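You operate a simulated robot arm through the tools that you are given. There is no shell and no other tool. Be economical: measure what you need, move in short steps, check, and stop when the job is done.

You run a simulated robot arm. Do the job below in one go: nothing can be reset, and whatever is moved stays where it is left.

JOB
Scoop what the feeding card says into the red pet bowl.
Fine: level scoops; bowl, scoop and tub lid go back.

Only the result counts: the job must be done as asked and must still hold three seconds after the hand-in. Knocking over, shifting, dropping, spilling or breaking anything else fails it. Lids that push on must go on centred and level and be pressed home; caps that screw on are set level and turned clockwise until they are tight.

ROBOT AND FRAMES
A 7-joint arm with a two-finger parallel gripper on a trunk, on a base that drives. Base frame: it is fixed to the floor where the robot stands at the start and does not move with it; the origin is under the middle of the robot, x ahead of it, y to its left, z up; the surface under the hand at the start is at about z = 0.825. Lengths are in m, angles in degrees, forces in N, time in s.
With the tool pointing down near the work surface it reaches from about 0.34 to 0.76 m from the robot's upright axis, wherever it stands. Its first joint turns from -115.0 to 115.0 degrees. Places, roughly: feeding card [0.7, -0.3, 1.2]; rubber ring [0.5, 0.2, 0.8]; table top [-0.8, -1.2, 0.8]. Payload 3.91 kg.
The tool frame sits at the grasp point between the pads (the TCP): z along the fingers, y along the line on which they close. The tips reach 0.03 m beyond it. The gripper opens to 0.11 m. The fingers are 0.02 m wide and 0.01 m thick; the gripper's body (0.048 by 0.112 m) begins 0.055 m behind the TCP.
Orientation is that of the tool frame in the base frame, as a unit quaternion [x, y, z, w]. With the fingers straight down and closing along the base's y, the tool's x points along the base's -x, its y along +y and its z along -z.

CONTROLS
- The arm moves only by the tool move_arm. Its argument "deltas" is a list that holds one entry, the list of rows, each a list of 7 numbers: the gripper command, from -1 (fully open) to 1 (shut), values between in proportion, then the shift along the tool's x, y, z in m, then the turn, a rotation vector about the tool's x, y, z in degrees. In form: [[[hand, tx, ty, tz, wx, wy, wz], ...]]. A call has 1 to 10 rows; each row shifts and turns the commanded pose from where the row before left it, along the tool's axes as they then stand. A row lasts 0.2 s, in which the tool goes at most 0.05 m and 8.6 degrees; a call with a longer step from one row to the next is refused whole, and so is a gripper value outside its range. A pose out of reach is approached as far as the arm can. The call stops where the force on the tool passes 90 N (or 10 N more than at its start, if that is more) or the arm is blocked; 0.2 s more then pass. The fingers move at their own pace (about 0.108 m/s each) and stop on an object; they squeeze with about 22 N. The grip force told is the motor's: it shows also when the fingers shut on nothing. Time passes only in rows, and 0.2 s behind the last, so rows that do not move let the fingers close. It gives the time, the measured TCP pose, the force on the tool (base axes), the opening and the grip force at its end, in the units of the frame above (readings bear some noise), with the torque about the TCP (base axes, N m) and any sound that the robot's microphone picked up.
- Cameras (640 x 400 px; columns grow to the right, rows downward): "scene" is now at [-0.0107, 0.1068, 1.632]; the picture's right is [-0.74, -0.67, 0.00], its down [-0.52, 0.58, -0.62] and it looks along [0.42, -0.46, -0.78] (base axes); focal length 250 px, centre (320, 200). "wrist" rides on the gripper at [0.072, 0.017, -0.103] in the tool frame; the picture's right is [-0.23, 0.97, 0.00], its down [-0.76, -0.18, -0.62] and it looks along [-0.61, -0.14, 0.78] (tool axes); focal length 222 px, centre (320, 200).
- capture(camera): a new picture of that camera. The clock stands still meanwhile.
- move_column(by): slides the trunk up (or, below 0, down) by that many m; the arm and the scene camera ride with it, the base frame stays. It gives what a move gives, with no picture.
- base_move(legs): drives the robot by 1 to 6 legs, each [ahead, turn to the left] in m and degrees, along the robot's own axes; the way and the turn of a leg run together, so that a leg with both is an arc; at most 1.5 m and 180 degrees a leg. The arm and the cameras ride along, it lands a little off, and it stops where it bumps. It gives what a move gives.
- pan_tilt(pan, tilt): turns the head with the scene camera to pan (to the left, within 155 degrees either way) and tilt (down, from -29 to 69), counted from straight ahead of the robot. It gives what a move gives.
- probe_pixels(camera, pixels): for up to 12 pixels [column, row] of the newest picture of that camera ("zoom" is the newest enlarged one), the place [x, y, z] in the base frame of the surface seen there, good to about 0.002 m, but the place of the scene camera against the robot may be out by one fixed shift of up to 0.012 m in any direction. The clock stands still meanwhile.
- enlarge(camera, box): a new picture of the part [left, top, right, bottom] of that camera's present view, enlarged. The clock stands still meanwhile.
- job_done(): hands the job in; it is judged then, once.

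Keep the steps short. Do not move on a guess: measure, check each grasp and each placing, and mend mistakes. In all there are 80 turns and 68 pictures (those below and enlarged ones count). Leave the gripper open and the arm clear of the work at the hand-in unless told otherwise, and finish with a single line.

The tools are called after "Call:" by a JSON object that holds its "op" and its "data". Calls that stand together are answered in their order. move_arm: Moves the arm, as the interface text tells. Its arguments: {"type":"object","properties":{"deltas":{"type":"array","items":{"type":"array","items":{"type":"array","items":{"type":"number"}}}}},"required":["deltas"]} The other tools are called the same way: move_column (by) slides the trunk up or down; base_move (legs) drives the base; pan_tilt (pan, tilt) turns the head that bears the scene camera; capture (camera) takes a picture; probe_pixels (camera, pixels) gives the place of the surface under pixels of a picture; enlarge (camera, box) takes an enlarged picture of a part of a camera's view; job_done () hands the job in.

At the start:

```text
time_s: 0.0
ee_pos: [0.5351, -0.1004, 1.157]
tool_rot: [0.0, 1.0, 0.0, 0.0]
force: [1.4, 0.6, -0.2]
moment: [0.02, 0.02, -0.04]
gripper_width: 0.1101
grip_force: 0.1
trunk travel left (down, up): [-0.75, 0.24]
robot x, y, heading: [-0.0008, 0.0005, 0.2]
head pan, tilt: [-47.9, 51.4]
```

scene: 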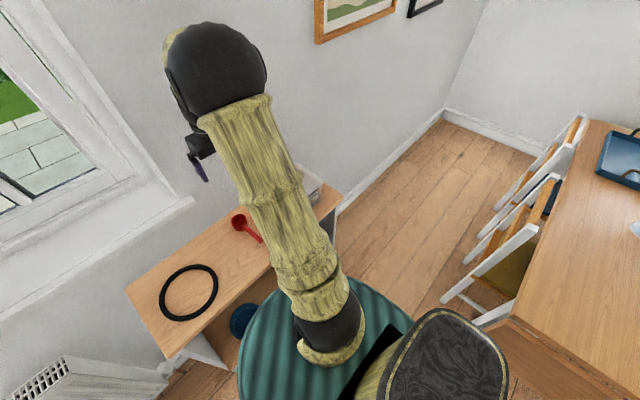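
wrist: 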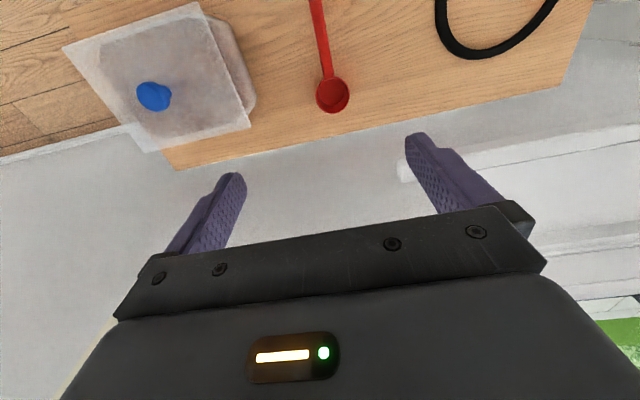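

I see a counter with a red scoop, a tub with a blue-knobbed lid, and a black rubber ring. I'll look for the card first: pan towards [0.7,-0.3,1.2].

Call:
{"op": "pan_tilt", "data": {"pan": -25, "tilt": 30}}

Call:
{"op": "capture", "data": {"camera": "scene"}}

```text
time_s: 0.9
ee_pos: [0.5333, -0.1009, 1.1566]
tool_rot: [0.001, 1.0, 0.0, 0.0]
force: [-0.2, 0.5, -0.3]
moment: [0.01, 0.01, -0.02]
gripper_width: 0.1103
grip_force: 0.0
trunk travel left (down, up): [-0.75, 0.24]
robot x, y, heading: [0.001, 0.0005, -0.0]
head pan, tilt: [-25.0, 30.0]
```

```text
65 pictures are left
```

scene: 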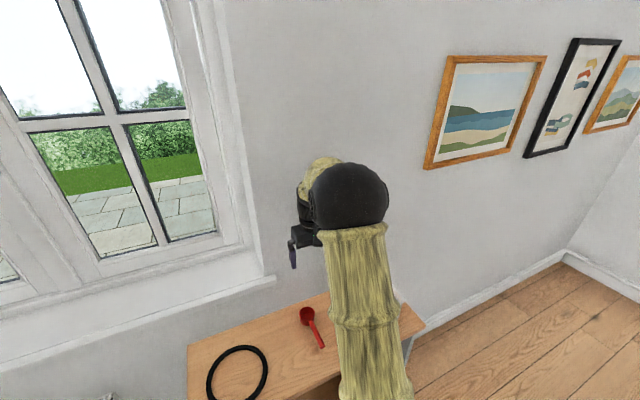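

The arm hides the card. I move the hand to the left (+y) by 0.35 m, staying high, and look again.

Call:
{"op": "move_arm", "data": {"deltas": [[[-1, 0, 0.04, 0, 0, 0, 0], [-1, 0, 0.04, 0, 0, 0, 0], [-1, 0, 0.04, 0, 0, 0, 0], [-1, 0, 0.04, 0, 0, 0, 0], [-1, 0, 0.04, 0, 0, 0, 0], [-1, 0, 0.04, 0, 0, 0, 0], [-1, 0, 0.04, 0, 0, 0, 0], [-1, 0, 0.04, 0, 0, 0, 0], [-1, 0, 0.04, 0, 0, 0, 0]]]}}

Call:
{"op": "capture", "data": {"camera": "scene"}}

```text
time_s: 2.9
ee_pos: [0.5345, 0.26, 1.1565]
tool_rot: [0.001, 1.0, 0.0, 0.0]
force: [0.2, 0.6, -0.2]
moment: [-0.01, 0.0, -0.01]
gripper_width: 0.1101
grip_force: 0.1
trunk travel left (down, up): [-0.75, 0.24]
robot x, y, heading: [-0.0007, 0.0006, 0.2]
head pan, tilt: [-25.0, 30.0]
```

```text
64 pictures are left
```

scene: 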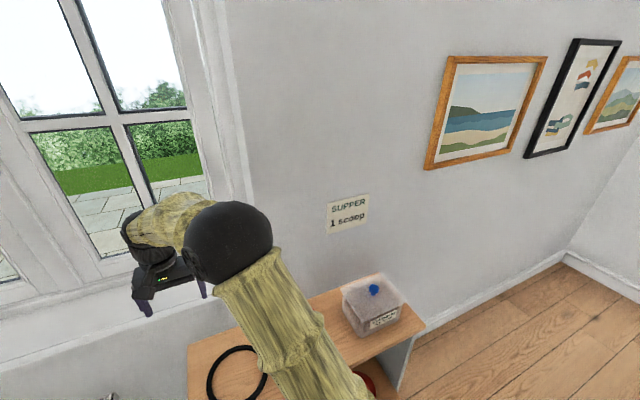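

Card and tub are visible now. I enlarge both, to read them.

Call:
{"op": "enlarge", "data": {"camera": "scene", "box": [310, 180, 390, 240]}}

Call:
{"op": "enlarge", "data": {"camera": "scene", "box": [320, 260, 420, 345]}}

Call:
{"op": "probe_pixels", "data": {"camera": "zoom", "pixels": [[320, 200], [300, 120], [340, 130], [200, 120], [480, 150]]}}

Call:
{"op": "pan_tilt", "data": {"pan": -60, "tilt": 60}}

Call:
{"op": "capture", "data": {"camera": "scene"}}

```text
6.67 times, centred on (350, 210) of scene
```

zoom: 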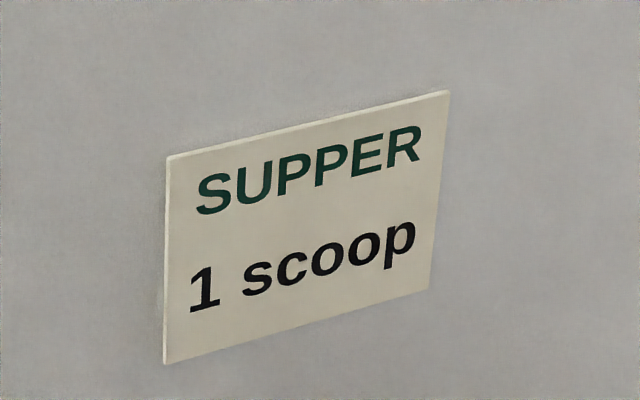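

```text
4.71 times, centred on (370, 302) of scene
```

zoom: 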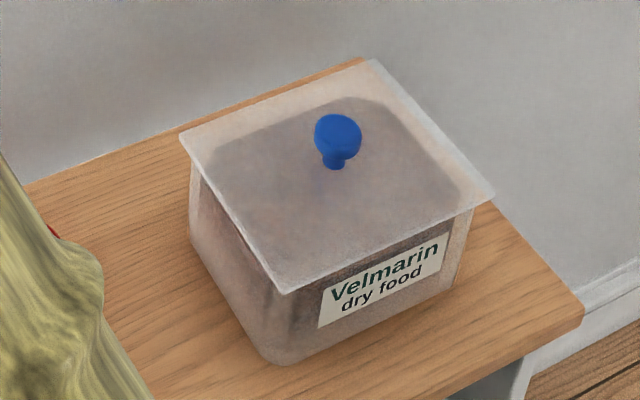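

```text
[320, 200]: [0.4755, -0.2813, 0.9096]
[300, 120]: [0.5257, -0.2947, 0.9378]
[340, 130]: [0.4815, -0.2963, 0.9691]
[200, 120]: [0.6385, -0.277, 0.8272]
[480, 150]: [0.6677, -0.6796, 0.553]
```

```text
time_s: 3.9
ee_pos: [0.5344, 0.2583, 1.1565]
tool_rot: [0.0, 1.0, 0.0, 0.0]
force: [-0.5, -0.5, 0.4]
moment: [0.01, 0.0, 0.0]
gripper_width: 0.1099
grip_force: 0.0
trunk travel left (down, up): [-0.75, 0.24]
robot x, y, heading: [0.0009, 0.0028, -0.1]
head pan, tilt: [-60.0, 60.0]
```

```text
61 pictures are left
```

scene: 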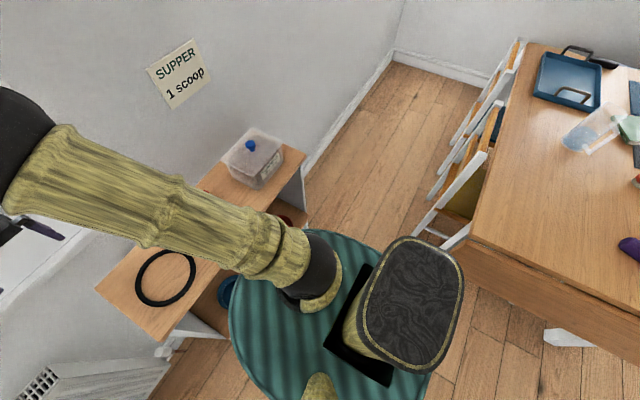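

The card says 1 scoop. Now I look for the red bowl: on the table behind to the right, and near the shelf.

Call:
{"op": "pan_tilt", "data": {"pan": -115, "tilt": 40}}

Call:
{"op": "capture", "data": {"camera": "scene"}}

```text
time_s: 5.1
ee_pos: [0.5342, 0.2587, 1.1579]
tool_rot: [0.0, 1.0, 0.0, 0.0]
force: [0.0, -0.7, -0.2]
moment: [0.02, 0.0, 0.01]
gripper_width: 0.1097
grip_force: 0.0
trunk travel left (down, up): [-0.75, 0.24]
robot x, y, heading: [-0.0044, 0.0022, -0.1]
head pan, tilt: [-115.0, 40.0]
```

```text
60 pictures are left
```

scene: 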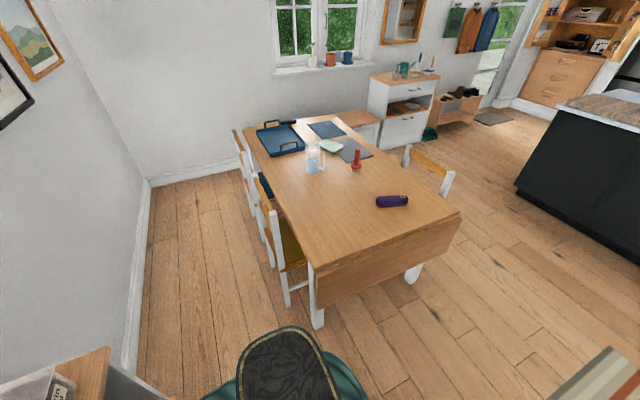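

No bowl on the table. Something red and something blue show below the shelf top. I check the floor behind and to the left before driving back.

Call:
{"op": "pan_tilt", "data": {"pan": 155, "tilt": 45}}

Call:
{"op": "capture", "data": {"camera": "scene"}}

Call:
{"op": "pan_tilt", "data": {"pan": 70, "tilt": 45}}

Call:
{"op": "capture", "data": {"camera": "scene"}}

```text
time_s: 8.9
ee_pos: [0.5342, 0.2599, 1.1576]
tool_rot: [0.0, 1.0, -0.001, 0.0]
force: [-0.4, -1.0, 1.2]
moment: [0.0, 0.0, 0.02]
gripper_width: 0.11
grip_force: 0.2
trunk travel left (down, up): [-0.75, 0.24]
robot x, y, heading: [-0.0013, -0.0023, -0.2]
head pan, tilt: [154.7, 45.0]
```

```text
59 pictures are left
```

scene: 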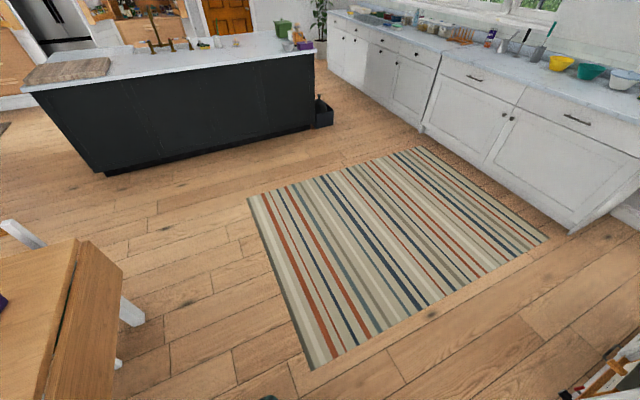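

```text
time_s: 10.4
ee_pos: [0.5345, 0.2584, 1.1581]
tool_rot: [0.0, 1.0, 0.0, 0.0]
force: [0.4, -0.4, 1.0]
moment: [0.01, 0.02, 0.01]
gripper_width: 0.11
grip_force: 0.0
trunk travel left (down, up): [-0.75, 0.24]
robot x, y, heading: [-0.0029, -0.0039, -0.1]
head pan, tilt: [70.0, 45.0]
```

```text
58 pictures are left
```

scene: 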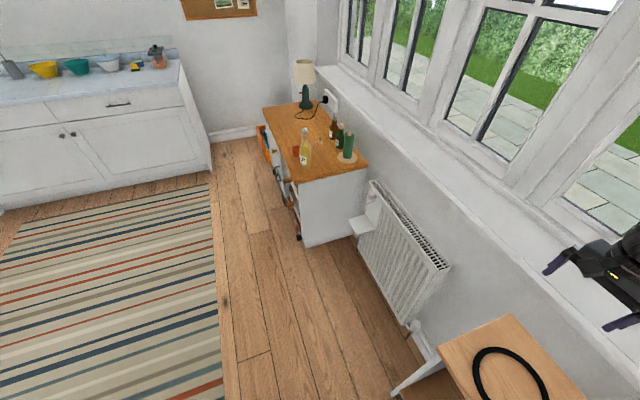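

Floor behind is clear for about a metre (rug only). I drive back 0.6 m and look at the shelf from the front.

Call:
{"op": "base_move", "data": {"legs": [[-0.6, 0]]}}

Call:
{"op": "pan_tilt", "data": {"pan": -5, "tilt": 40}}

Call:
{"op": "move_column", "data": {"by": -0.45}}

Call:
{"op": "capture", "data": {"camera": "scene"}}

```text
time_s: 14.3
ee_pos: [-0.0605, 0.2648, 1.1573]
tool_rot: [-0.011, 1.0, 0.0, 0.0]
force: [0.2, 0.5, 0.1]
moment: [0.0, 0.0, -0.02]
gripper_width: 0.1101
grip_force: 0.0
trunk travel left (down, up): [-0.75, 0.24]
robot x, y, heading: [-0.586, -0.0052, 1.5]
head pan, tilt: [70.0, 45.0]
```

```text
time_s: 15.8
ee_pos: [-0.0603, 0.2649, 1.1572]
tool_rot: [-0.011, 1.0, 0.001, 0.0]
force: [-0.2, 0.5, -0.3]
moment: [-0.01, 0.01, -0.01]
gripper_width: 0.1099
grip_force: 0.0
trunk travel left (down, up): [-0.75, 0.24]
robot x, y, heading: [-0.5879, -0.0099, 1.4]
head pan, tilt: [-5.0, 40.0]
```

```text
refused: -0.45 is not a number from -0.4 to 0.4
```

```text
57 pictures are left
```

scene: 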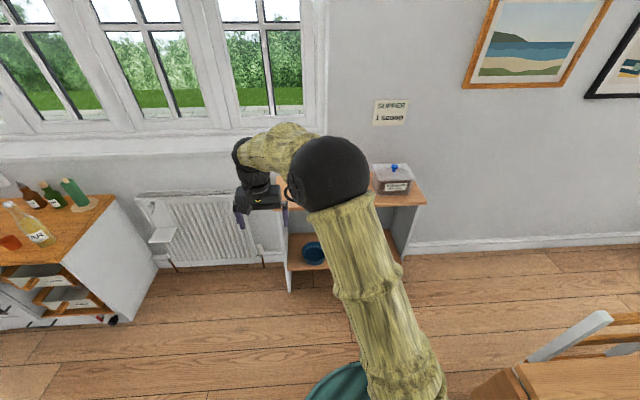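

A lower shelf holds a blue bowl; the rest is behind the arm. I swing the arm further left and lower the trunk 0.2.

Call:
{"op": "move_arm", "data": {"deltas": [[[-1, 0.03, 0.035, 0, 0, 0, 0], [-1, 0.03, 0.035, 0, 0, 0, 0], [-1, 0.03, 0.035, 0, 0, 0, 0], [-1, 0.03, 0.035, 0, 0, 0, 0], [-1, 0.03, 0.035, 0, 0, 0, 0], [-1, 0.03, 0.035, 0, 0, 0, 0], [-1, 0.03, 0.035, 0, 0, 0, 0], [-1, 0.03, 0.035, 0, 0, 0, 0]]]}}

Call:
{"op": "move_column", "data": {"by": -0.3}}

Call:
{"op": "pan_tilt", "data": {"pan": -5, "tilt": 35}}

Call:
{"op": "capture", "data": {"camera": "scene"}}

```text
time_s: 17.6
ee_pos: [-0.3077, 0.5416, 1.1577]
tool_rot: [-0.012, 1.0, 0.0, 0.0]
force: [-0.3, 0.3, 0.2]
moment: [0.04, 0.0, -0.03]
gripper_width: 0.1097
grip_force: 0.0
trunk travel left (down, up): [-0.75, 0.24]
robot x, y, heading: [-0.5876, -0.0048, 1.1]
head pan, tilt: [-5.0, 40.0]
```

```text
time_s: 20.6
ee_pos: [-0.3069, 0.5406, 0.8583]
tool_rot: [-0.011, 1.0, 0.0, -0.001]
force: [0.3, 0.7, -0.2]
moment: [-0.02, 0.0, 0.03]
gripper_width: 0.1099
grip_force: 0.1
trunk travel left (down, up): [-0.45, 0.54]
robot x, y, heading: [-0.5863, -0.0086, 1.3]
head pan, tilt: [-5.0, 40.0]
```

```text
time_s: 21.2
ee_pos: [-0.3053, 0.5393, 0.8593]
tool_rot: [-0.011, 1.0, 0.0, 0.0]
force: [-0.4, 0.6, 0.1]
moment: [-0.05, -0.01, 0.0]
gripper_width: 0.11
grip_force: 0.1
trunk travel left (down, up): [-0.45, 0.54]
robot x, y, heading: [-0.5886, -0.0075, 1.2]
head pan, tilt: [-5.0, 35.0]
```

```text
56 pictures are left
```

scene: 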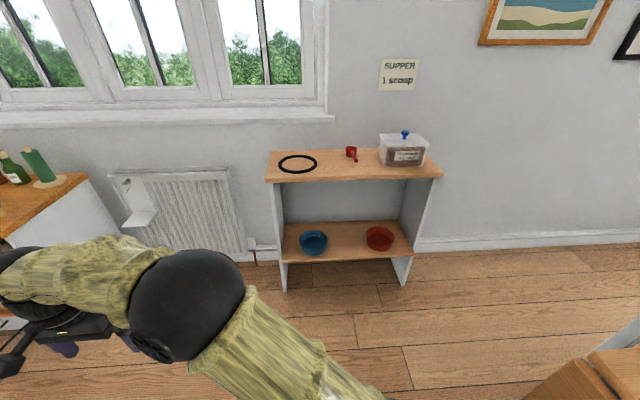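

The red bowl is on the lower shelf at (380,238). I enlarge and measure shelf, bowls, scoop, ring and tub.

Call:
{"op": "enlarge", "data": {"camera": "scene", "box": [260, 120, 450, 240]}}

Call:
{"op": "enlarge", "data": {"camera": "scene", "box": [264, 175, 444, 290]}}

Call:
{"op": "probe_pixels", "data": {"camera": "scene", "pixels": [[380, 239], [367, 238], [393, 238], [380, 228], [380, 250], [313, 243], [345, 258], [345, 222], [266, 181], [441, 177], [350, 180], [350, 212]]}}

```text
3.33 times, centred on (355, 180) of scene
```

zoom: 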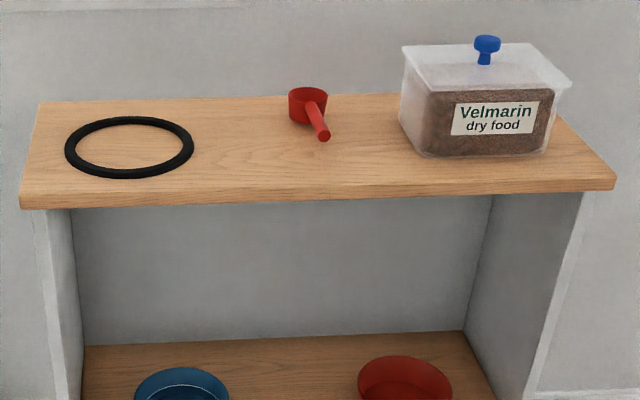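

```text
3.48 times, centred on (354, 232) of scene
```

zoom: 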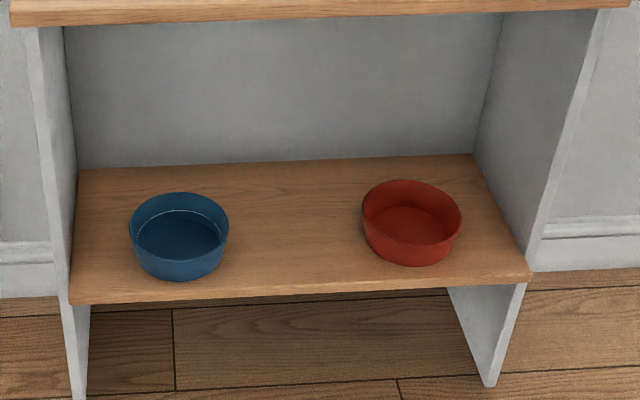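

```text
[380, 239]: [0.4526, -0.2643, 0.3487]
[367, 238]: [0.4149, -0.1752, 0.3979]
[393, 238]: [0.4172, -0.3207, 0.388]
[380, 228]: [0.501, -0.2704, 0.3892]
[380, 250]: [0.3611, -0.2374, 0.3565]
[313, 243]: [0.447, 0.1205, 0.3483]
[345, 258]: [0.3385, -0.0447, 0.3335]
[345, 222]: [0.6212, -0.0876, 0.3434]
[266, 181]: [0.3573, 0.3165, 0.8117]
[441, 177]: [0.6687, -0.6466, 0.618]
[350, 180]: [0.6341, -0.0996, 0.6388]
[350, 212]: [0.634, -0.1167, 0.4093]
```

Lower shelf top is z≈0.34, red bowl centre near (0.44,-0.25), rim ≈0.39. I could fill it in place. Now I measure the scoop, ring and tub on the top.

Call:
{"op": "enlarge", "data": {"camera": "scene", "box": [330, 138, 370, 168]}}

Call:
{"op": "probe_pixels", "data": {"camera": "scene", "pixels": [[351, 150], [351, 153], [355, 158], [404, 134], [404, 140], [381, 135], [416, 135], [429, 144], [382, 146], [404, 155], [404, 165], [320, 165]]}}

Call:
{"op": "probe_pixels", "data": {"camera": "zoom", "pixels": [[320, 120], [340, 230], [370, 250], [390, 290], [300, 200], [380, 150]]}}

```text
13.33 times, centred on (350, 153) of scene
```

zoom: 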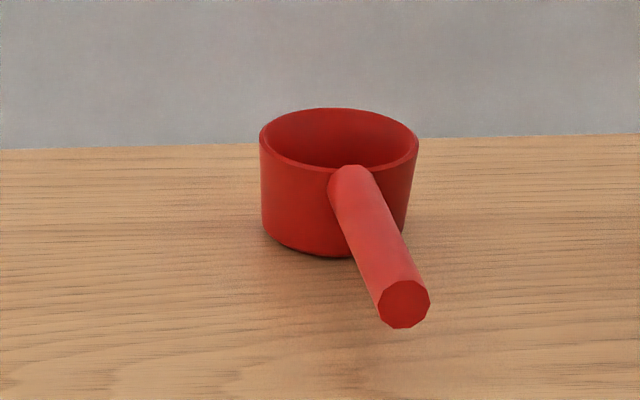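

```text
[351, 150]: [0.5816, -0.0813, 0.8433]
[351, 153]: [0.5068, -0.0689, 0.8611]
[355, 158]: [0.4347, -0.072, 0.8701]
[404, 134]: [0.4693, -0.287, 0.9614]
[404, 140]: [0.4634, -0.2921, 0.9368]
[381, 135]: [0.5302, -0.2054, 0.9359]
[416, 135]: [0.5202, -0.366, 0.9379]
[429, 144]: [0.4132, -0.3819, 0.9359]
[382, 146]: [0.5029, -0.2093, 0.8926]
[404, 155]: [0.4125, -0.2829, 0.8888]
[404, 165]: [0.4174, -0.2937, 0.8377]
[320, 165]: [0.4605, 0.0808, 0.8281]
```

```text
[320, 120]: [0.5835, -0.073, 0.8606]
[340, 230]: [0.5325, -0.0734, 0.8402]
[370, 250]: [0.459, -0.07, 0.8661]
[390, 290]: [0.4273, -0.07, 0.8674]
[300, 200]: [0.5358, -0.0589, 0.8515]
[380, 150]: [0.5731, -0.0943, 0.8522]
```

Scoop: cup around (0.558,-0.075), handle level at z≈0.86 pointing to the robot, end x≈0.427. Tub lid top ≈0.937 with knob at (0.467,-0.288). I raise the trunk and drive back to the start position, then look from above.

Call:
{"op": "move_column", "data": {"by": 0.3}}

Call:
{"op": "base_move", "data": {"legs": [[0, -1.2], [0.585, 0]]}}

Call:
{"op": "pan_tilt", "data": {"pan": -20, "tilt": 55}}

Call:
{"op": "capture", "data": {"camera": "scene"}}

```text
time_s: 24.2
ee_pos: [-0.3058, 0.5389, 1.1579]
tool_rot: [-0.011, 1.0, 0.001, 0.0]
force: [-0.2, -0.3, 0.2]
moment: [0.0, 0.02, 0.01]
gripper_width: 0.1098
grip_force: 0.0
trunk travel left (down, up): [-0.75, 0.24]
robot x, y, heading: [-0.589, -0.0092, 1.1]
head pan, tilt: [-5.0, 35.0]
```

```text
time_s: 28.4
ee_pos: [0.2846, 0.5387, 1.1583]
tool_rot: [-0.004, 1.0, 0.0, 0.0]
force: [0.1, -0.1, -0.1]
moment: [-0.01, 0.0, -0.01]
gripper_width: 0.11
grip_force: 0.0
trunk travel left (down, up): [-0.75, 0.24]
robot x, y, heading: [-0.0069, -0.0045, 0.5]
head pan, tilt: [-5.0, 35.0]
```

```text
time_s: 29.2
ee_pos: [0.2855, 0.5386, 1.1584]
tool_rot: [-0.005, 1.0, 0.0, 0.0]
force: [-0.1, -0.6, 0.6]
moment: [0.01, 0.02, 0.0]
gripper_width: 0.1104
grip_force: 0.1
trunk travel left (down, up): [-0.75, 0.24]
robot x, y, heading: [-0.0036, -0.0035, 0.8]
head pan, tilt: [-20.0, 55.0]
```

```text
52 pictures are left
```

scene: 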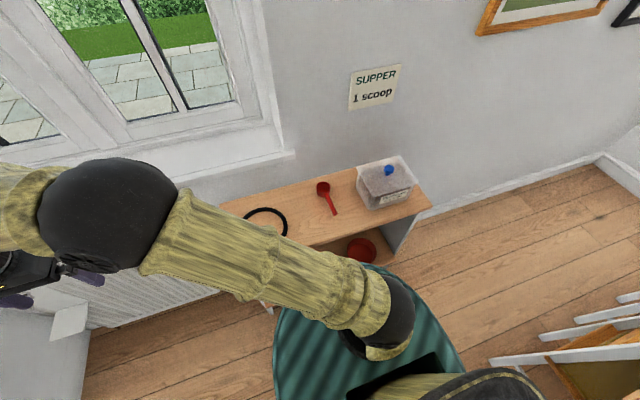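

I enlarge the tub and scoop from here and measure the lid corners.

Call:
{"op": "enlarge", "data": {"camera": "scene", "box": [300, 145, 440, 233]}}

Call:
{"op": "probe_pixels", "data": {"camera": "scene", "pixels": [[246, 218], [285, 222], [266, 209], [268, 238], [262, 215]]}}

```text
4.55 times, centred on (370, 189) of scene
```

zoom: 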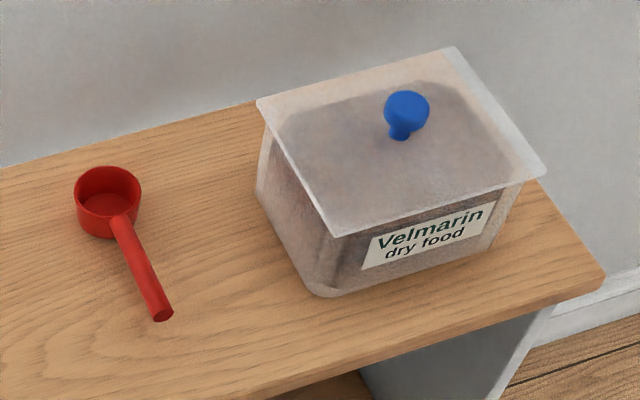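

```text
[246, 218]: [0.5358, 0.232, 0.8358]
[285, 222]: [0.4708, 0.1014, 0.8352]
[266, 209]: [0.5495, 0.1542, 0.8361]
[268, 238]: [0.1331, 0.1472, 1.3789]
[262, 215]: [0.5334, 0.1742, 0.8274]
```

Call:
{"op": "probe_pixels", "data": {"camera": "zoom", "pixels": [[259, 102], [333, 234], [543, 176], [451, 50], [407, 100], [400, 136], [82, 190], [138, 185], [108, 170], [108, 203], [140, 265], [163, 314]]}}

```text
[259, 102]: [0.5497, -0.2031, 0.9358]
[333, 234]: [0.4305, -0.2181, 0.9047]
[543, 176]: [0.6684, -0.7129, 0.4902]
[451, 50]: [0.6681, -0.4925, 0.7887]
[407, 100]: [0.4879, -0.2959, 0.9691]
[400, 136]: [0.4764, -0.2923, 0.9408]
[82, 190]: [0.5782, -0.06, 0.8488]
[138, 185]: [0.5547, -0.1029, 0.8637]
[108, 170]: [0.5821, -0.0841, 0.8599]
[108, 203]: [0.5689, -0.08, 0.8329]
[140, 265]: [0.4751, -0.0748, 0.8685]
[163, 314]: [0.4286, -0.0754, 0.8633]
```

Lid about 0.14×0.18 m centred (0.48,-0.293); knob at (0.483,-0.294), top 0.969. I bring the hand above it at the present height.

Call:
{"op": "move_arm", "data": {"deltas": [[[-1, -0.02, -0.041, 0, 0, 0, 0], [-1, -0.02, -0.041, 0, 0, 0, 0], [-1, -0.02, -0.041, 0, 0, 0, 0], [-1, -0.02, -0.041, 0, 0, 0, 0], [-1, -0.02, -0.041, 0, 0, 0, 0], [-1, -0.02, -0.041, 0, 0, 0, 0], [-1, -0.02, -0.041, 0, 0, 0, 0], [-1, -0.02, -0.041, 0, 0, 0, 0], [-1, -0.02, -0.041, 0, 0, 0, 0], [-1, -0.01, -0.041, 0, 0, 0, 0]]]}}

Call:
{"op": "move_arm", "data": {"deltas": [[[-1, 0, -0.042, 0, 0, 0, 0], [-1, 0, -0.042, 0, 0, 0, 0], [-1, 0, -0.042, 0, 0, 0, 0], [-1, 0, -0.042, 0, 0, 0, 0], [-1, 0, -0.042, 0, 0, 0, 0], [-1, 0, -0.042, 0, 0, 0, 0], [-1, 0, -0.042, 0, 0, 0, 0], [-1, 0, -0.042, 0, 0, 0, 0], [-1, 0, -0.042, 0, 0, 0, 0], [-1, 0, -0.042, 0, 0, 0, 0]]]}}

Call:
{"op": "capture", "data": {"camera": "wrist"}}

```text
time_s: 31.4
ee_pos: [0.4786, 0.1288, 1.1585]
tool_rot: [-0.005, 1.0, 0.001, 0.0]
force: [-0.5, 0.3, -0.1]
moment: [0.02, -0.02, 0.0]
gripper_width: 0.1101
grip_force: 0.0
trunk travel left (down, up): [-0.75, 0.24]
robot x, y, heading: [-0.0049, -0.0057, 0.6]
head pan, tilt: [-20.0, 55.0]
```

```text
time_s: 33.6
ee_pos: [0.4836, -0.2905, 1.1562]
tool_rot: [-0.004, 1.0, 0.001, 0.0]
force: [0.1, -0.8, -0.2]
moment: [0.05, 0.01, 0.01]
gripper_width: 0.1098
grip_force: 0.0
trunk travel left (down, up): [-0.75, 0.24]
robot x, y, heading: [-0.009, -0.0047, 0.4]
head pan, tilt: [-20.0, 55.0]
```

```text
50 pictures are left
```

wrist: 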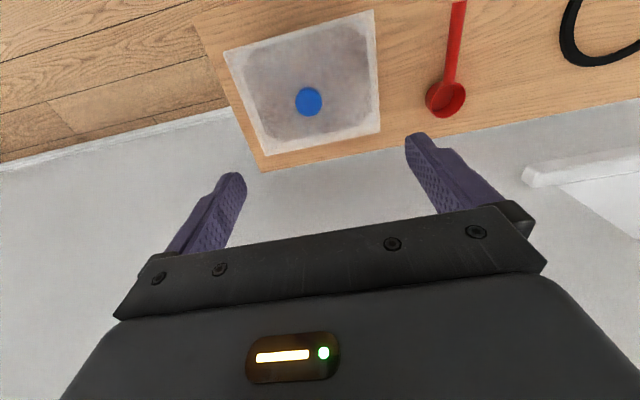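

The wrist camera sees the knob at (309,102). I probe the knob, lid corners, scoop and ring with it.

Call:
{"op": "probe_pixels", "data": {"camera": "wrist", "pixels": [[309, 102], [297, 102], [321, 102], [228, 55], [372, 14], [377, 130], [265, 152], [446, 92], [460, 92], [430, 95], [453, 40], [560, 40]]}}

Call:
{"op": "enlarge", "data": {"camera": "wrist", "box": [210, 0, 490, 180]}}

Call:
{"op": "probe_pixels", "data": {"camera": "scene", "pixels": [[388, 168]]}}

```text
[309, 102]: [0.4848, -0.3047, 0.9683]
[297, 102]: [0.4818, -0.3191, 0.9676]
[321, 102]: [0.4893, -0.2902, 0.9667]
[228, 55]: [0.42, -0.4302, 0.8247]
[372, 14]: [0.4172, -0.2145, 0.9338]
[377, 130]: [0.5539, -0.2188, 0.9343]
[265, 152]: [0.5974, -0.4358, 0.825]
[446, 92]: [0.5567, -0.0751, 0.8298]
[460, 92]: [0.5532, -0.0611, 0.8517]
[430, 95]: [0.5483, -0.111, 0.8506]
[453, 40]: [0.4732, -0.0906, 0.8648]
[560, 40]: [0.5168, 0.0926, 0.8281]
```

```text
2.22 times, centred on (350, 90) of wrist
```

zoom: 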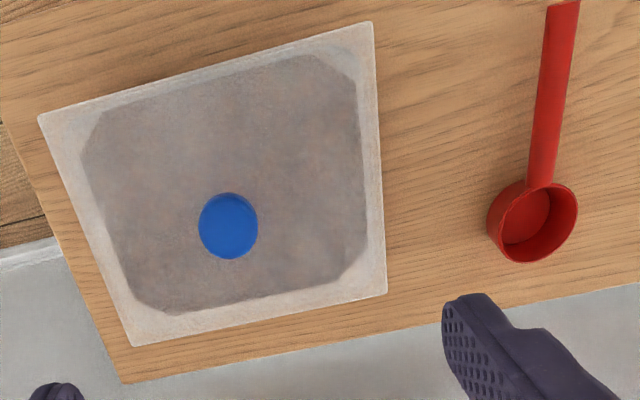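

```text
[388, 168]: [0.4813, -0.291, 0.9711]
```

The wrist camera gives knob centre (0.485,-0.305,0.968), so the scene camera reads about 1 cm too much in y. I shift over it and go down to z≈0.975.

Call:
{"op": "move_arm", "data": {"deltas": [[[-1, -0.001, -0.014, 0, 0, 0, 0], [-1, 0, 0, 0.04, 0, 0, 0], [-1, 0, 0, 0.04, 0, 0, 0], [-1, 0, 0, 0.04, 0, 0, 0], [-1, 0, 0, 0.04, 0, 0, 0], [-1, 0, 0, 0.02, 0, 0, 0], [-1, 0, 0, 0, 0, 0, 0]]]}}

Call:
{"op": "capture", "data": {"camera": "wrist"}}

```text
time_s: 35.2
ee_pos: [0.4854, -0.3037, 0.9798]
tool_rot: [-0.004, 1.0, 0.0, 0.0]
force: [-0.5, 0.2, 0.2]
moment: [-0.03, 0.01, 0.01]
gripper_width: 0.1101
grip_force: 0.1
trunk travel left (down, up): [-0.75, 0.24]
robot x, y, heading: [-0.0065, -0.0049, 0.5]
head pan, tilt: [-20.0, 55.0]
```

```text
48 pictures are left
```

wrist: 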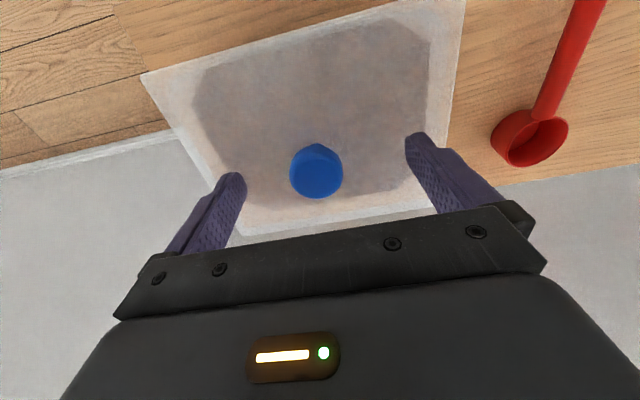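

The knob sits between the fingers. I go down 6 mm more and close.

Call:
{"op": "move_arm", "data": {"deltas": [[[-1, 0, 0, 0.006, 0, 0, 0], [1, 0, 0, 0, 0, 0, 0], [1, 0, 0, 0, 0, 0, 0], [1, 0, 0, 0, 0, 0, 0], [1, 0, 0, 0, 0, 0, 0]]]}}

Call:
{"op": "capture", "data": {"camera": "wrist"}}

```text
time_s: 36.5
ee_pos: [0.4846, -0.3031, 0.9708]
tool_rot: [-0.005, 1.0, 0.001, 0.0]
force: [0.0, -0.5, 0.2]
moment: [-0.01, 0.0, -0.02]
gripper_width: 0.0329
grip_force: 21.9
trunk travel left (down, up): [-0.75, 0.24]
robot x, y, heading: [-0.0054, -0.0062, 0.6]
head pan, tilt: [-20.0, 55.0]
heard: snap
```

```text
47 pictures are left
```

wrist: 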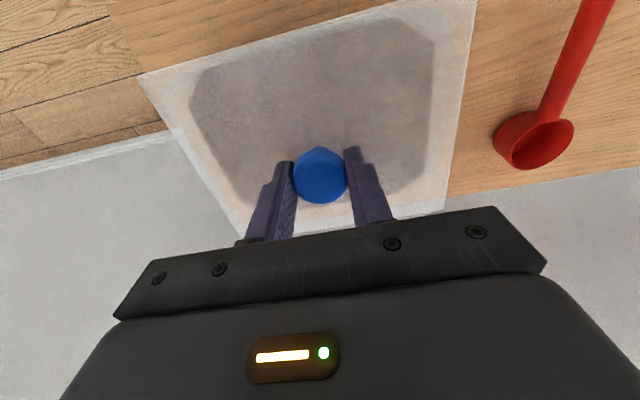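

Gripped at 33 mm; a snap was heard (lid seal perhaps). I lift slowly 2 cm, then check.

Call:
{"op": "move_arm", "data": {"deltas": [[[1, 0, 0, -0.005, 0, 0, 0], [1, 0, 0, -0.005, 0, 0, 0], [1, 0, 0, -0.01, 0, 0, 0], [1, 0, 0, -0.015, 0, 0, 0], [1, 0, 0, 0, 0, 0, 0]]]}}

Call:
{"op": "enlarge", "data": {"camera": "scene", "box": [300, 125, 440, 233]}}

```text
time_s: 37.6
ee_pos: [0.4839, -0.3048, 1.006]
tool_rot: [-0.004, 1.0, 0.002, 0.0]
force: [0.2, 0.0, 0.2]
moment: [-0.01, -0.01, -0.01]
gripper_width: 0.0001
grip_force: 22.2
trunk travel left (down, up): [-0.75, 0.24]
robot x, y, heading: [-0.0052, -0.0001, 0.3]
head pan, tilt: [-20.0, 55.0]
```

```text
3.70 times, centred on (370, 179) of scene
```

zoom: 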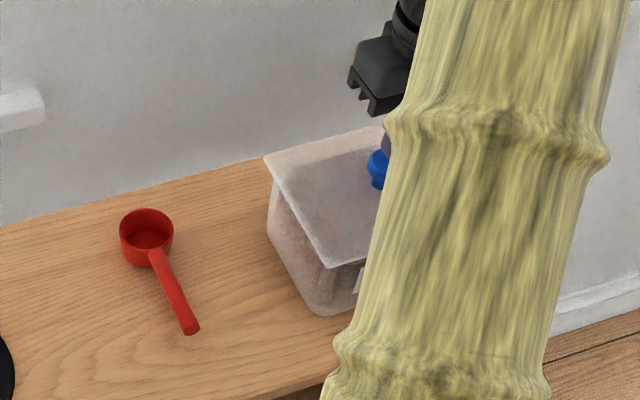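

The hand slipped off the knob. I look at the knob and lid from the wrist camera.

Call:
{"op": "enlarge", "data": {"camera": "wrist", "box": [120, 0, 500, 230]}}

Call:
{"op": "probe_pixels", "data": {"camera": "wrist", "pixels": [[318, 170], [305, 170], [332, 170], [318, 190], [160, 75], [440, 180], [455, 20], [250, 210], [320, 90]]}}

```text
1.68 times, centred on (310, 115) of wrist
```

zoom: 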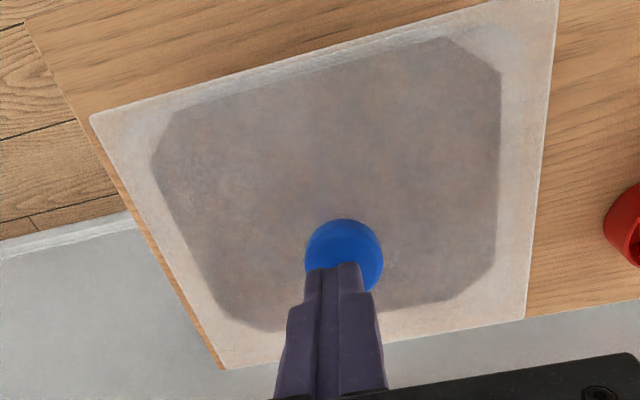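

```text
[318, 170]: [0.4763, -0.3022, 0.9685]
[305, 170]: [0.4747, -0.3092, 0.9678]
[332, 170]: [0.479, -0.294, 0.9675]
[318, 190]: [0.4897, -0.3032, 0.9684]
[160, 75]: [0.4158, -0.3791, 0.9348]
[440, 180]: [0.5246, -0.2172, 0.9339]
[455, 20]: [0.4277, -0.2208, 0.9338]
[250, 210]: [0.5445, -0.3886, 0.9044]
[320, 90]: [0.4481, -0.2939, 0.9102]
```

The lid is still on, seated level. I grip again, slightly lower, and raise in small steps to read the force.

Call:
{"op": "move_arm", "data": {"deltas": [[[-1, 0, 0, 0, 0, 0, 0], [-1, 0, 0, 0, 0, 0, 0], [-1, 0, 0, 0.02, 0, 0, 0], [-1, 0, 0.001, 0.018, 0, 0, 0], [-1, 0, 0, 0, 0, 0, 0], [1, 0, 0, 0, 0, 0, 0], [1, 0, 0, 0, 0, 0, 0], [1, 0, 0, 0, 0, 0, 0], [1, 0, 0, 0, 0, 0, 0]]]}}

Call:
{"op": "move_arm", "data": {"deltas": [[[1, 0, 0, -0.002, 0, 0, 0]]]}}

Call:
{"op": "move_arm", "data": {"deltas": [[[1, 0, 0, -0.002, 0, 0, 0]]]}}

```text
time_s: 39.6
ee_pos: [0.483, -0.3035, 0.9697]
tool_rot: [-0.004, 1.0, 0.0, 0.0]
force: [1.3, 0.8, -1.3]
moment: [0.05, -0.03, -0.05]
gripper_width: 0.0323
grip_force: 21.8
trunk travel left (down, up): [-0.75, 0.24]
robot x, y, heading: [-0.0061, -0.0036, 0.6]
head pan, tilt: [-20.0, 55.0]
```

```text
time_s: 40.0
ee_pos: [0.4838, -0.3041, 0.9707]
tool_rot: [-0.004, 1.0, 0.0, 0.0]
force: [0.0, 0.5, 0.2]
moment: [-0.01, -0.02, 0.0]
gripper_width: 0.0325
grip_force: 22.4
trunk travel left (down, up): [-0.75, 0.24]
robot x, y, heading: [-0.0064, -0.0022, 0.6]
head pan, tilt: [-20.0, 55.0]
```

```text
time_s: 40.5
ee_pos: [0.4828, -0.3025, 0.9729]
tool_rot: [-0.004, 1.0, 0.001, 0.0]
force: [0.4, -0.5, -0.4]
moment: [0.0, -0.02, -0.03]
gripper_width: 0.0327
grip_force: 21.7
trunk travel left (down, up): [-0.75, 0.24]
robot x, y, heading: [-0.0025, -0.0058, 0.7]
head pan, tilt: [-20.0, 55.0]
```

Rising with no force. I check whether the lid comes along.

Call:
{"op": "move_arm", "data": {"deltas": [[[1, 0, 0, -0.003, 0, 0, 0], [1, 0, 0, 0, 0, 0, 0]]]}}

Call:
{"op": "enlarge", "data": {"camera": "wrist", "box": [120, 0, 500, 230]}}

Call:
{"op": "probe_pixels", "data": {"camera": "wrist", "pixels": [[320, 170], [160, 75], [440, 180], [455, 20], [430, 100]]}}

```text
time_s: 41.0
ee_pos: [0.4838, -0.3023, 0.9755]
tool_rot: [-0.004, 1.0, 0.0, 0.001]
force: [-0.2, -0.5, -2.0]
moment: [0.02, -0.02, 0.02]
gripper_width: 0.0324
grip_force: 21.9
trunk travel left (down, up): [-0.75, 0.24]
robot x, y, heading: [-0.004, -0.0029, 0.5]
head pan, tilt: [-20.0, 55.0]
```

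```text
1.68 times, centred on (310, 115) of wrist
```

zoom: 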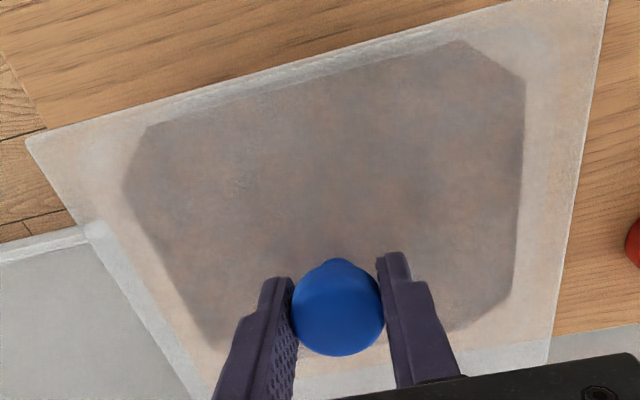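

```text
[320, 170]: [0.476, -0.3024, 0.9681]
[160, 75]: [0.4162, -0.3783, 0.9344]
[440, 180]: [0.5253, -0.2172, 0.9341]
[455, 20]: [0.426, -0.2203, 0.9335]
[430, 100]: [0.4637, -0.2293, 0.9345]
```

Call:
{"op": "probe_pixels", "data": {"camera": "zoom", "pixels": [[338, 310], [40, 140], [600, 10], [555, 330], [450, 150], [450, 380]]}}

```text
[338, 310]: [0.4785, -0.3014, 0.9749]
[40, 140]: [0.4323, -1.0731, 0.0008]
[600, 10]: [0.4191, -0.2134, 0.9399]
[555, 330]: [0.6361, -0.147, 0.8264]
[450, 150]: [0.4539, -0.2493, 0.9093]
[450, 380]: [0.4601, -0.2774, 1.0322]
```

The lid is rising with the hand (lid 0.940, knob 0.975). I continue slowly.

Call:
{"op": "move_arm", "data": {"deltas": [[[1, 0, 0, -0.003, 0, 0, 0], [1, 0, 0, -0.003, 0, 0, 0], [1, 0, 0, -0.003, 0, 0, 0], [1, 0, 0, -0.003, 0, 0, 0], [1, 0, 0, -0.004, 0, 0, 0], [1, 0, 0, -0.004, 0, 0, 0], [1, 0, 0, -0.005, 0, 0, 0], [1, 0, 0, -0.005, 0, 0, 0], [1, 0, 0, -0.005, 0, 0, 0], [1, 0, 0, 0, 0, 0, 0]]]}}

Call:
{"op": "enlarge", "data": {"camera": "wrist", "box": [0, 0, 640, 400]}}

```text
time_s: 43.2
ee_pos: [0.4844, -0.3035, 1.0105]
tool_rot: [-0.004, 1.0, 0.0, 0.0]
force: [-0.2, -1.3, -0.4]
moment: [0.0, 0.0, -0.01]
gripper_width: 0.0325
grip_force: 21.8
trunk travel left (down, up): [-0.75, 0.24]
robot x, y, heading: [-0.0063, -0.0081, 0.7]
head pan, tilt: [-20.0, 55.0]
```

```text
1.00 times, centred on (320, 200) of wrist (not enlarged: the box is as wide or as high as the picture)
```

zoom: 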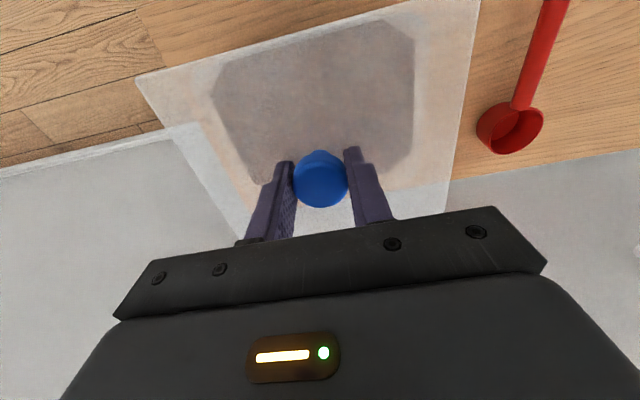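

The lid is free, held level. I raise it 4 cm and carry it left to above the ring (ring centre ≈(0.474,0.171)), where it can rest meanwhile.

Call:
{"op": "move_arm", "data": {"deltas": [[[1, 0, 0, -0.01, 0, 0, 0], [1, 0, 0, -0.015, 0, 0, 0], [1, 0, 0.01, -0.015, 0, 0, 0], [1, 0, 0.02, 0, 0, 0, 0], [1, 0, 0.03, 0, 0, 0, 0], [1, 0, 0.035, 0, 0, 0, 0], [1, 0, 0.035, 0, 0, 0, 0], [1, 0, 0.035, 0, 0, 0, 0], [1, 0, 0.035, 0, 0, 0, 0], [1, 0, 0.035, 0, 0, 0, 0]]]}}

Call:
{"op": "move_arm", "data": {"deltas": [[[1, 0, 0.035, 0, 0, 0, 0], [1, 0, 0.035, 0, 0, 0, 0], [1, 0, 0.035, 0, 0, 0, 0], [1, 0.002, 0.035, 0, 0, 0, 0], [1, 0.002, 0.035, 0, 0, 0, 0], [1, 0.002, 0.03, 0, 0, 0, 0], [1, 0, 0.02, 0, 0, 0, 0], [1, 0, 0.01, 0, 0, 0, 0], [1, 0, 0, 0, 0, 0, 0]]]}}

Call:
{"op": "capture", "data": {"camera": "scene"}}

Call:
{"op": "capture", "data": {"camera": "wrist"}}

```text
time_s: 45.5
ee_pos: [0.4817, -0.0669, 1.052]
tool_rot: [-0.003, 1.0, 0.0, -0.001]
force: [0.0, 0.6, -0.2]
moment: [-0.02, 0.02, -0.01]
gripper_width: 0.0325
grip_force: 21.6
trunk travel left (down, up): [-0.75, 0.24]
robot x, y, heading: [-0.0046, -0.0018, 0.4]
head pan, tilt: [-20.0, 55.0]
```

```text
time_s: 47.5
ee_pos: [0.4743, 0.1683, 1.0526]
tool_rot: [-0.004, 1.0, 0.0, 0.0]
force: [-0.6, -0.4, -1.6]
moment: [0.01, -0.02, 0.02]
gripper_width: 0.0324
grip_force: 22.5
trunk travel left (down, up): [-0.75, 0.24]
robot x, y, heading: [-0.0072, -0.0016, 0.7]
head pan, tilt: [-20.0, 55.0]
```

```text
42 pictures are left
```

scene: 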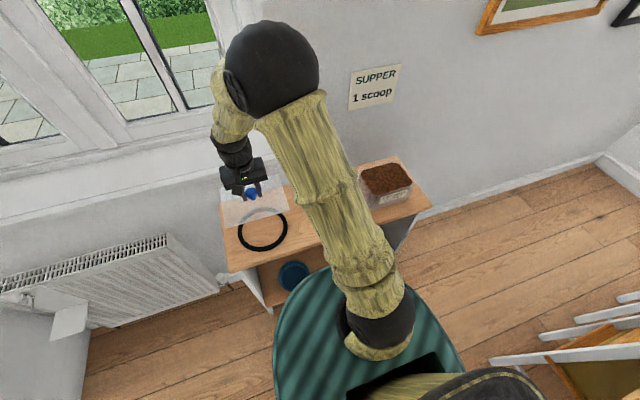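

```text
41 pictures are left
```

wrist: 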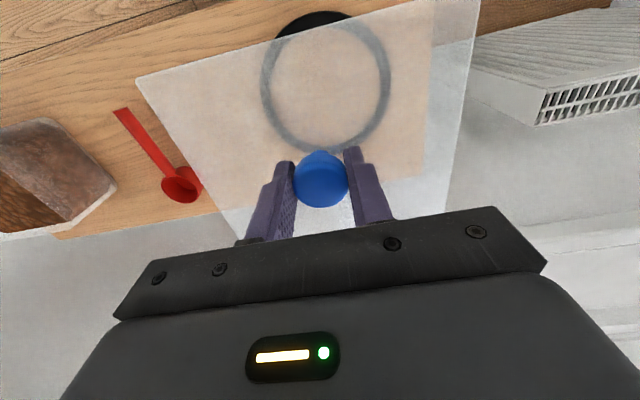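

I probe the ring through both pictures to confirm its centre, and the tub's food.

Call:
{"op": "probe_pixels", "data": {"camera": "wrist", "pixels": [[266, 85], [387, 80], [322, 148], [320, 20]]}}

Call:
{"op": "probe_pixels", "data": {"camera": "scene", "pixels": [[241, 231], [285, 226], [262, 248], [265, 211], [383, 181], [375, 178], [395, 178], [385, 195], [232, 245], [248, 163]]}}

```text
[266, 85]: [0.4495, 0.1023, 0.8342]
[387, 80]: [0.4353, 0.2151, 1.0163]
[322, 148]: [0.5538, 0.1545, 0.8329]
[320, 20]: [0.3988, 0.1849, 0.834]
```

```text
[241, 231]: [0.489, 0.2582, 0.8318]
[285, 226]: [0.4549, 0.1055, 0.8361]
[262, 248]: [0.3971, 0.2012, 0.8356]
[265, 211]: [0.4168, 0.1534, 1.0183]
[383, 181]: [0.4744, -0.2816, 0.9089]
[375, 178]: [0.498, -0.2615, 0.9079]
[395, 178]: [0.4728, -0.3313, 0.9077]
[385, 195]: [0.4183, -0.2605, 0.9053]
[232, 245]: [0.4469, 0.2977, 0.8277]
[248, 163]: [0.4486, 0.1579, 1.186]
```

Ring centre confirmed near (0.476,0.17). I lower the lid to just above the ring, then in 3 mm steps.

Call:
{"op": "move_arm", "data": {"deltas": [[[1, 0, 0, 0.04, 0, 0, 0], [1, 0, 0, 0.04, 0, 0, 0], [1, 0, 0, 0.04, 0, 0, 0], [1, 0, 0, 0.02, 0, 0, 0], [1, 0, 0, 0.01, 0, 0, 0], [1, 0, 0, 0, 0, 0, 0]]]}}

Call:
{"op": "move_arm", "data": {"deltas": [[[1, 0, 0, 0.003, 0, 0, 0], [1, 0, 0, 0.003, 0, 0, 0], [1, 0, 0, 0.003, 0, 0, 0], [1, 0, 0, 0, 0, 0, 0]]]}}

Call:
{"op": "enlarge", "data": {"camera": "scene", "box": [200, 150, 320, 260]}}

```text
time_s: 48.9
ee_pos: [0.4723, 0.1665, 0.9003]
tool_rot: [-0.003, 1.0, 0.0, 0.0]
force: [-0.6, -1.2, -0.7]
moment: [-0.02, 0.02, 0.0]
gripper_width: 0.0325
grip_force: 21.3
trunk travel left (down, up): [-0.75, 0.24]
robot x, y, heading: [-0.0048, -0.0047, 0.6]
head pan, tilt: [-20.0, 55.0]
```

```text
time_s: 49.9
ee_pos: [0.4731, 0.1669, 0.8914]
tool_rot: [-0.005, 1.0, -0.001, 0.0]
force: [-0.9, -1.0, -0.8]
moment: [-0.01, 0.0, 0.02]
gripper_width: 0.0323
grip_force: 21.8
trunk travel left (down, up): [-0.75, 0.24]
robot x, y, heading: [0.0, -0.006, 0.4]
head pan, tilt: [-20.0, 55.0]
```

```text
3.64 times, centred on (260, 205) of scene
```

zoom: 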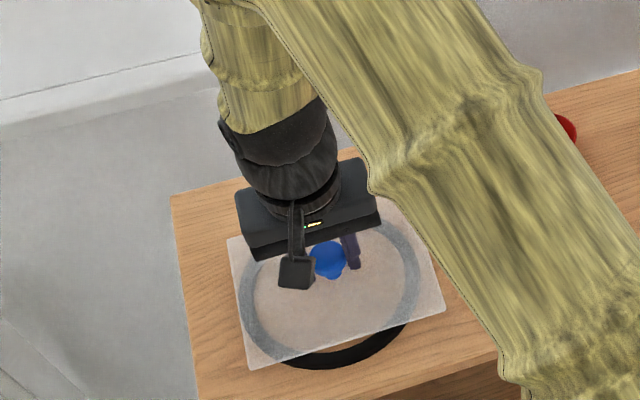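

No contact yet. I keep lowering in small steps.

Call:
{"op": "move_arm", "data": {"deltas": [[[1, 0, 0, 0.003, 0, 0, 0], [1, 0, 0, 0.003, 0, 0, 0], [1, 0, 0, 0, 0, 0, 0]]]}}

Call:
{"op": "move_arm", "data": {"deltas": [[[1, 0, 0, 0.002, 0, 0, 0], [1, 0, 0, 0, 0, 0, 0]]]}}

Call:
{"op": "move_arm", "data": {"deltas": [[[1, 0, 0, 0.002, 0, 0, 0], [1, 0, 0, 0, 0, 0, 0]]]}}

Call:
{"op": "move_arm", "data": {"deltas": [[[1, 0, 0, 0.002, 0, 0, 0], [1, 0, 0, 0, 0, 0, 0]]]}}

```text
time_s: 50.6
ee_pos: [0.4739, 0.1659, 0.8868]
tool_rot: [-0.004, 1.0, 0.0, 0.0]
force: [0.2, -0.6, -0.2]
moment: [-0.02, 0.02, 0.0]
gripper_width: 0.0324
grip_force: 22.0
trunk travel left (down, up): [-0.75, 0.24]
robot x, y, heading: [-0.004, -0.0044, 0.4]
head pan, tilt: [-20.0, 55.0]
```

```text
time_s: 51.2
ee_pos: [0.4739, 0.1679, 0.8839]
tool_rot: [-0.005, 1.0, 0.001, 0.0]
force: [0.1, -0.3, 0.2]
moment: [0.0, -0.02, -0.03]
gripper_width: 0.0323
grip_force: 21.9
trunk travel left (down, up): [-0.75, 0.24]
robot x, y, heading: [-0.0051, -0.0044, 0.7]
head pan, tilt: [-20.0, 55.0]
```

```text
time_s: 51.9
ee_pos: [0.4748, 0.1658, 0.883]
tool_rot: [-0.004, 1.0, -0.001, 0.0]
force: [0.2, -0.4, -0.4]
moment: [0.0, 0.02, 0.01]
gripper_width: 0.0325
grip_force: 22.1
trunk travel left (down, up): [-0.75, 0.24]
robot x, y, heading: [-0.0048, -0.0052, 0.5]
head pan, tilt: [-20.0, 55.0]
```

```text
time_s: 52.5
ee_pos: [0.4742, 0.1673, 0.8803]
tool_rot: [-0.005, 1.0, 0.0, 0.001]
force: [0.3, 0.3, -0.6]
moment: [0.0, 0.0, -0.01]
gripper_width: 0.0324
grip_force: 22.1
trunk travel left (down, up): [-0.75, 0.24]
robot x, y, heading: [-0.0046, -0.0037, 0.5]
head pan, tilt: [-20.0, 55.0]
```

Call:
{"op": "move_arm", "data": {"deltas": [[[1, 0, 0, 0.002, 0, 0, 0], [1, 0, 0, 0, 0, 0, 0]]]}}

Call:
{"op": "move_arm", "data": {"deltas": [[[1, 0, 0, 0.0015, 0, 0, 0], [1, 0, 0, 0, 0, 0, 0]]]}}

Call:
{"op": "move_arm", "data": {"deltas": [[[1, 0, 0, 0.0015, 0, 0, 0], [1, 0, 0, 0, 0, 0, 0]]]}}

Call:
{"op": "enlarge", "data": {"camera": "scene", "box": [200, 150, 320, 260]}}

```text
time_s: 53.0
ee_pos: [0.4736, 0.1681, 0.8771]
tool_rot: [-0.005, 1.0, 0.0, 0.0]
force: [-0.7, -0.9, -0.6]
moment: [0.0, 0.01, -0.02]
gripper_width: 0.0325
grip_force: 21.7
trunk travel left (down, up): [-0.75, 0.24]
robot x, y, heading: [-0.0014, -0.0044, 0.3]
head pan, tilt: [-20.0, 55.0]
```

```text
time_s: 53.6
ee_pos: [0.4746, 0.168, 0.878]
tool_rot: [-0.004, 1.0, 0.001, 0.0]
force: [-0.2, 0.4, 1.1]
moment: [0.21, 0.04, 0.04]
gripper_width: 0.0323
grip_force: 21.8
trunk travel left (down, up): [-0.75, 0.24]
robot x, y, heading: [-0.0025, -0.0046, 0.6]
head pan, tilt: [-20.0, 55.0]
```

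```text
time_s: 54.2
ee_pos: [0.4732, 0.1673, 0.877]
tool_rot: [-0.004, 1.0, 0.001, 0.002]
force: [0.1, 0.9, 19.3]
moment: [-0.03, 0.04, 0.0]
gripper_width: 0.0326
grip_force: 21.8
trunk travel left (down, up): [-0.75, 0.24]
robot x, y, heading: [-0.0041, -0.009, 0.4]
head pan, tilt: [-20.0, 55.0]
```

```text
3.64 times, centred on (260, 205) of scene
```

zoom: 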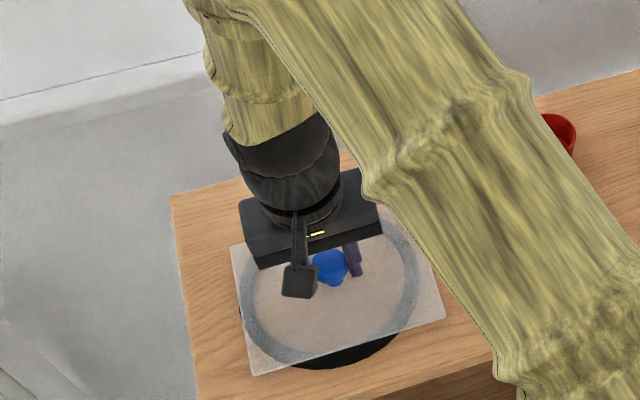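

The lid rests on the ring (19 N). I relax 1 mm, open, and rise.

Call:
{"op": "move_arm", "data": {"deltas": [[[1, 0, 0, -0.001, 0, 0, 0], [-1, 0, 0, 0, 0, 0, 0], [-1, 0, 0, 0, 0, 0, 0], [-1, 0, 0, 0, 0, 0, 0], [-1, 0, 0, -0.03, 0, 0, 0], [-1, 0, 0, -0.04, 0, 0, 0], [-1, 0, 0, -0.04, 0, 0, 0], [-1, 0, 0, -0.03, 0, 0, 0]]]}}

Call:
{"op": "capture", "data": {"camera": "wrist"}}

```text
time_s: 56.0
ee_pos: [0.4718, 0.1679, 1.0182]
tool_rot: [-0.004, 1.0, 0.0, 0.0]
force: [-0.6, -0.4, -0.1]
moment: [-0.01, 0.01, -0.01]
gripper_width: 0.11
grip_force: 0.0
trunk travel left (down, up): [-0.75, 0.24]
robot x, y, heading: [-0.0077, -0.0002, 0.5]
head pan, tilt: [-20.0, 55.0]
```

```text
38 pictures are left
```

wrist: 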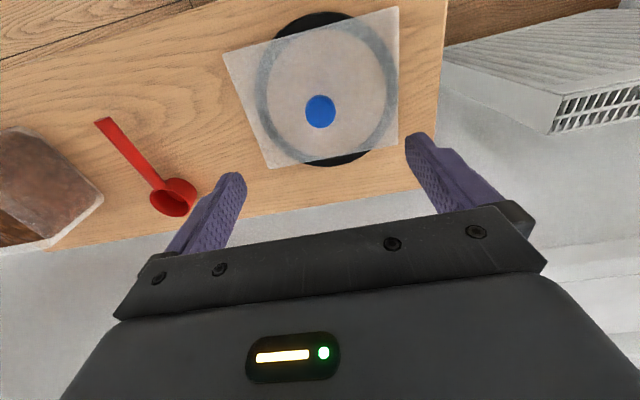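

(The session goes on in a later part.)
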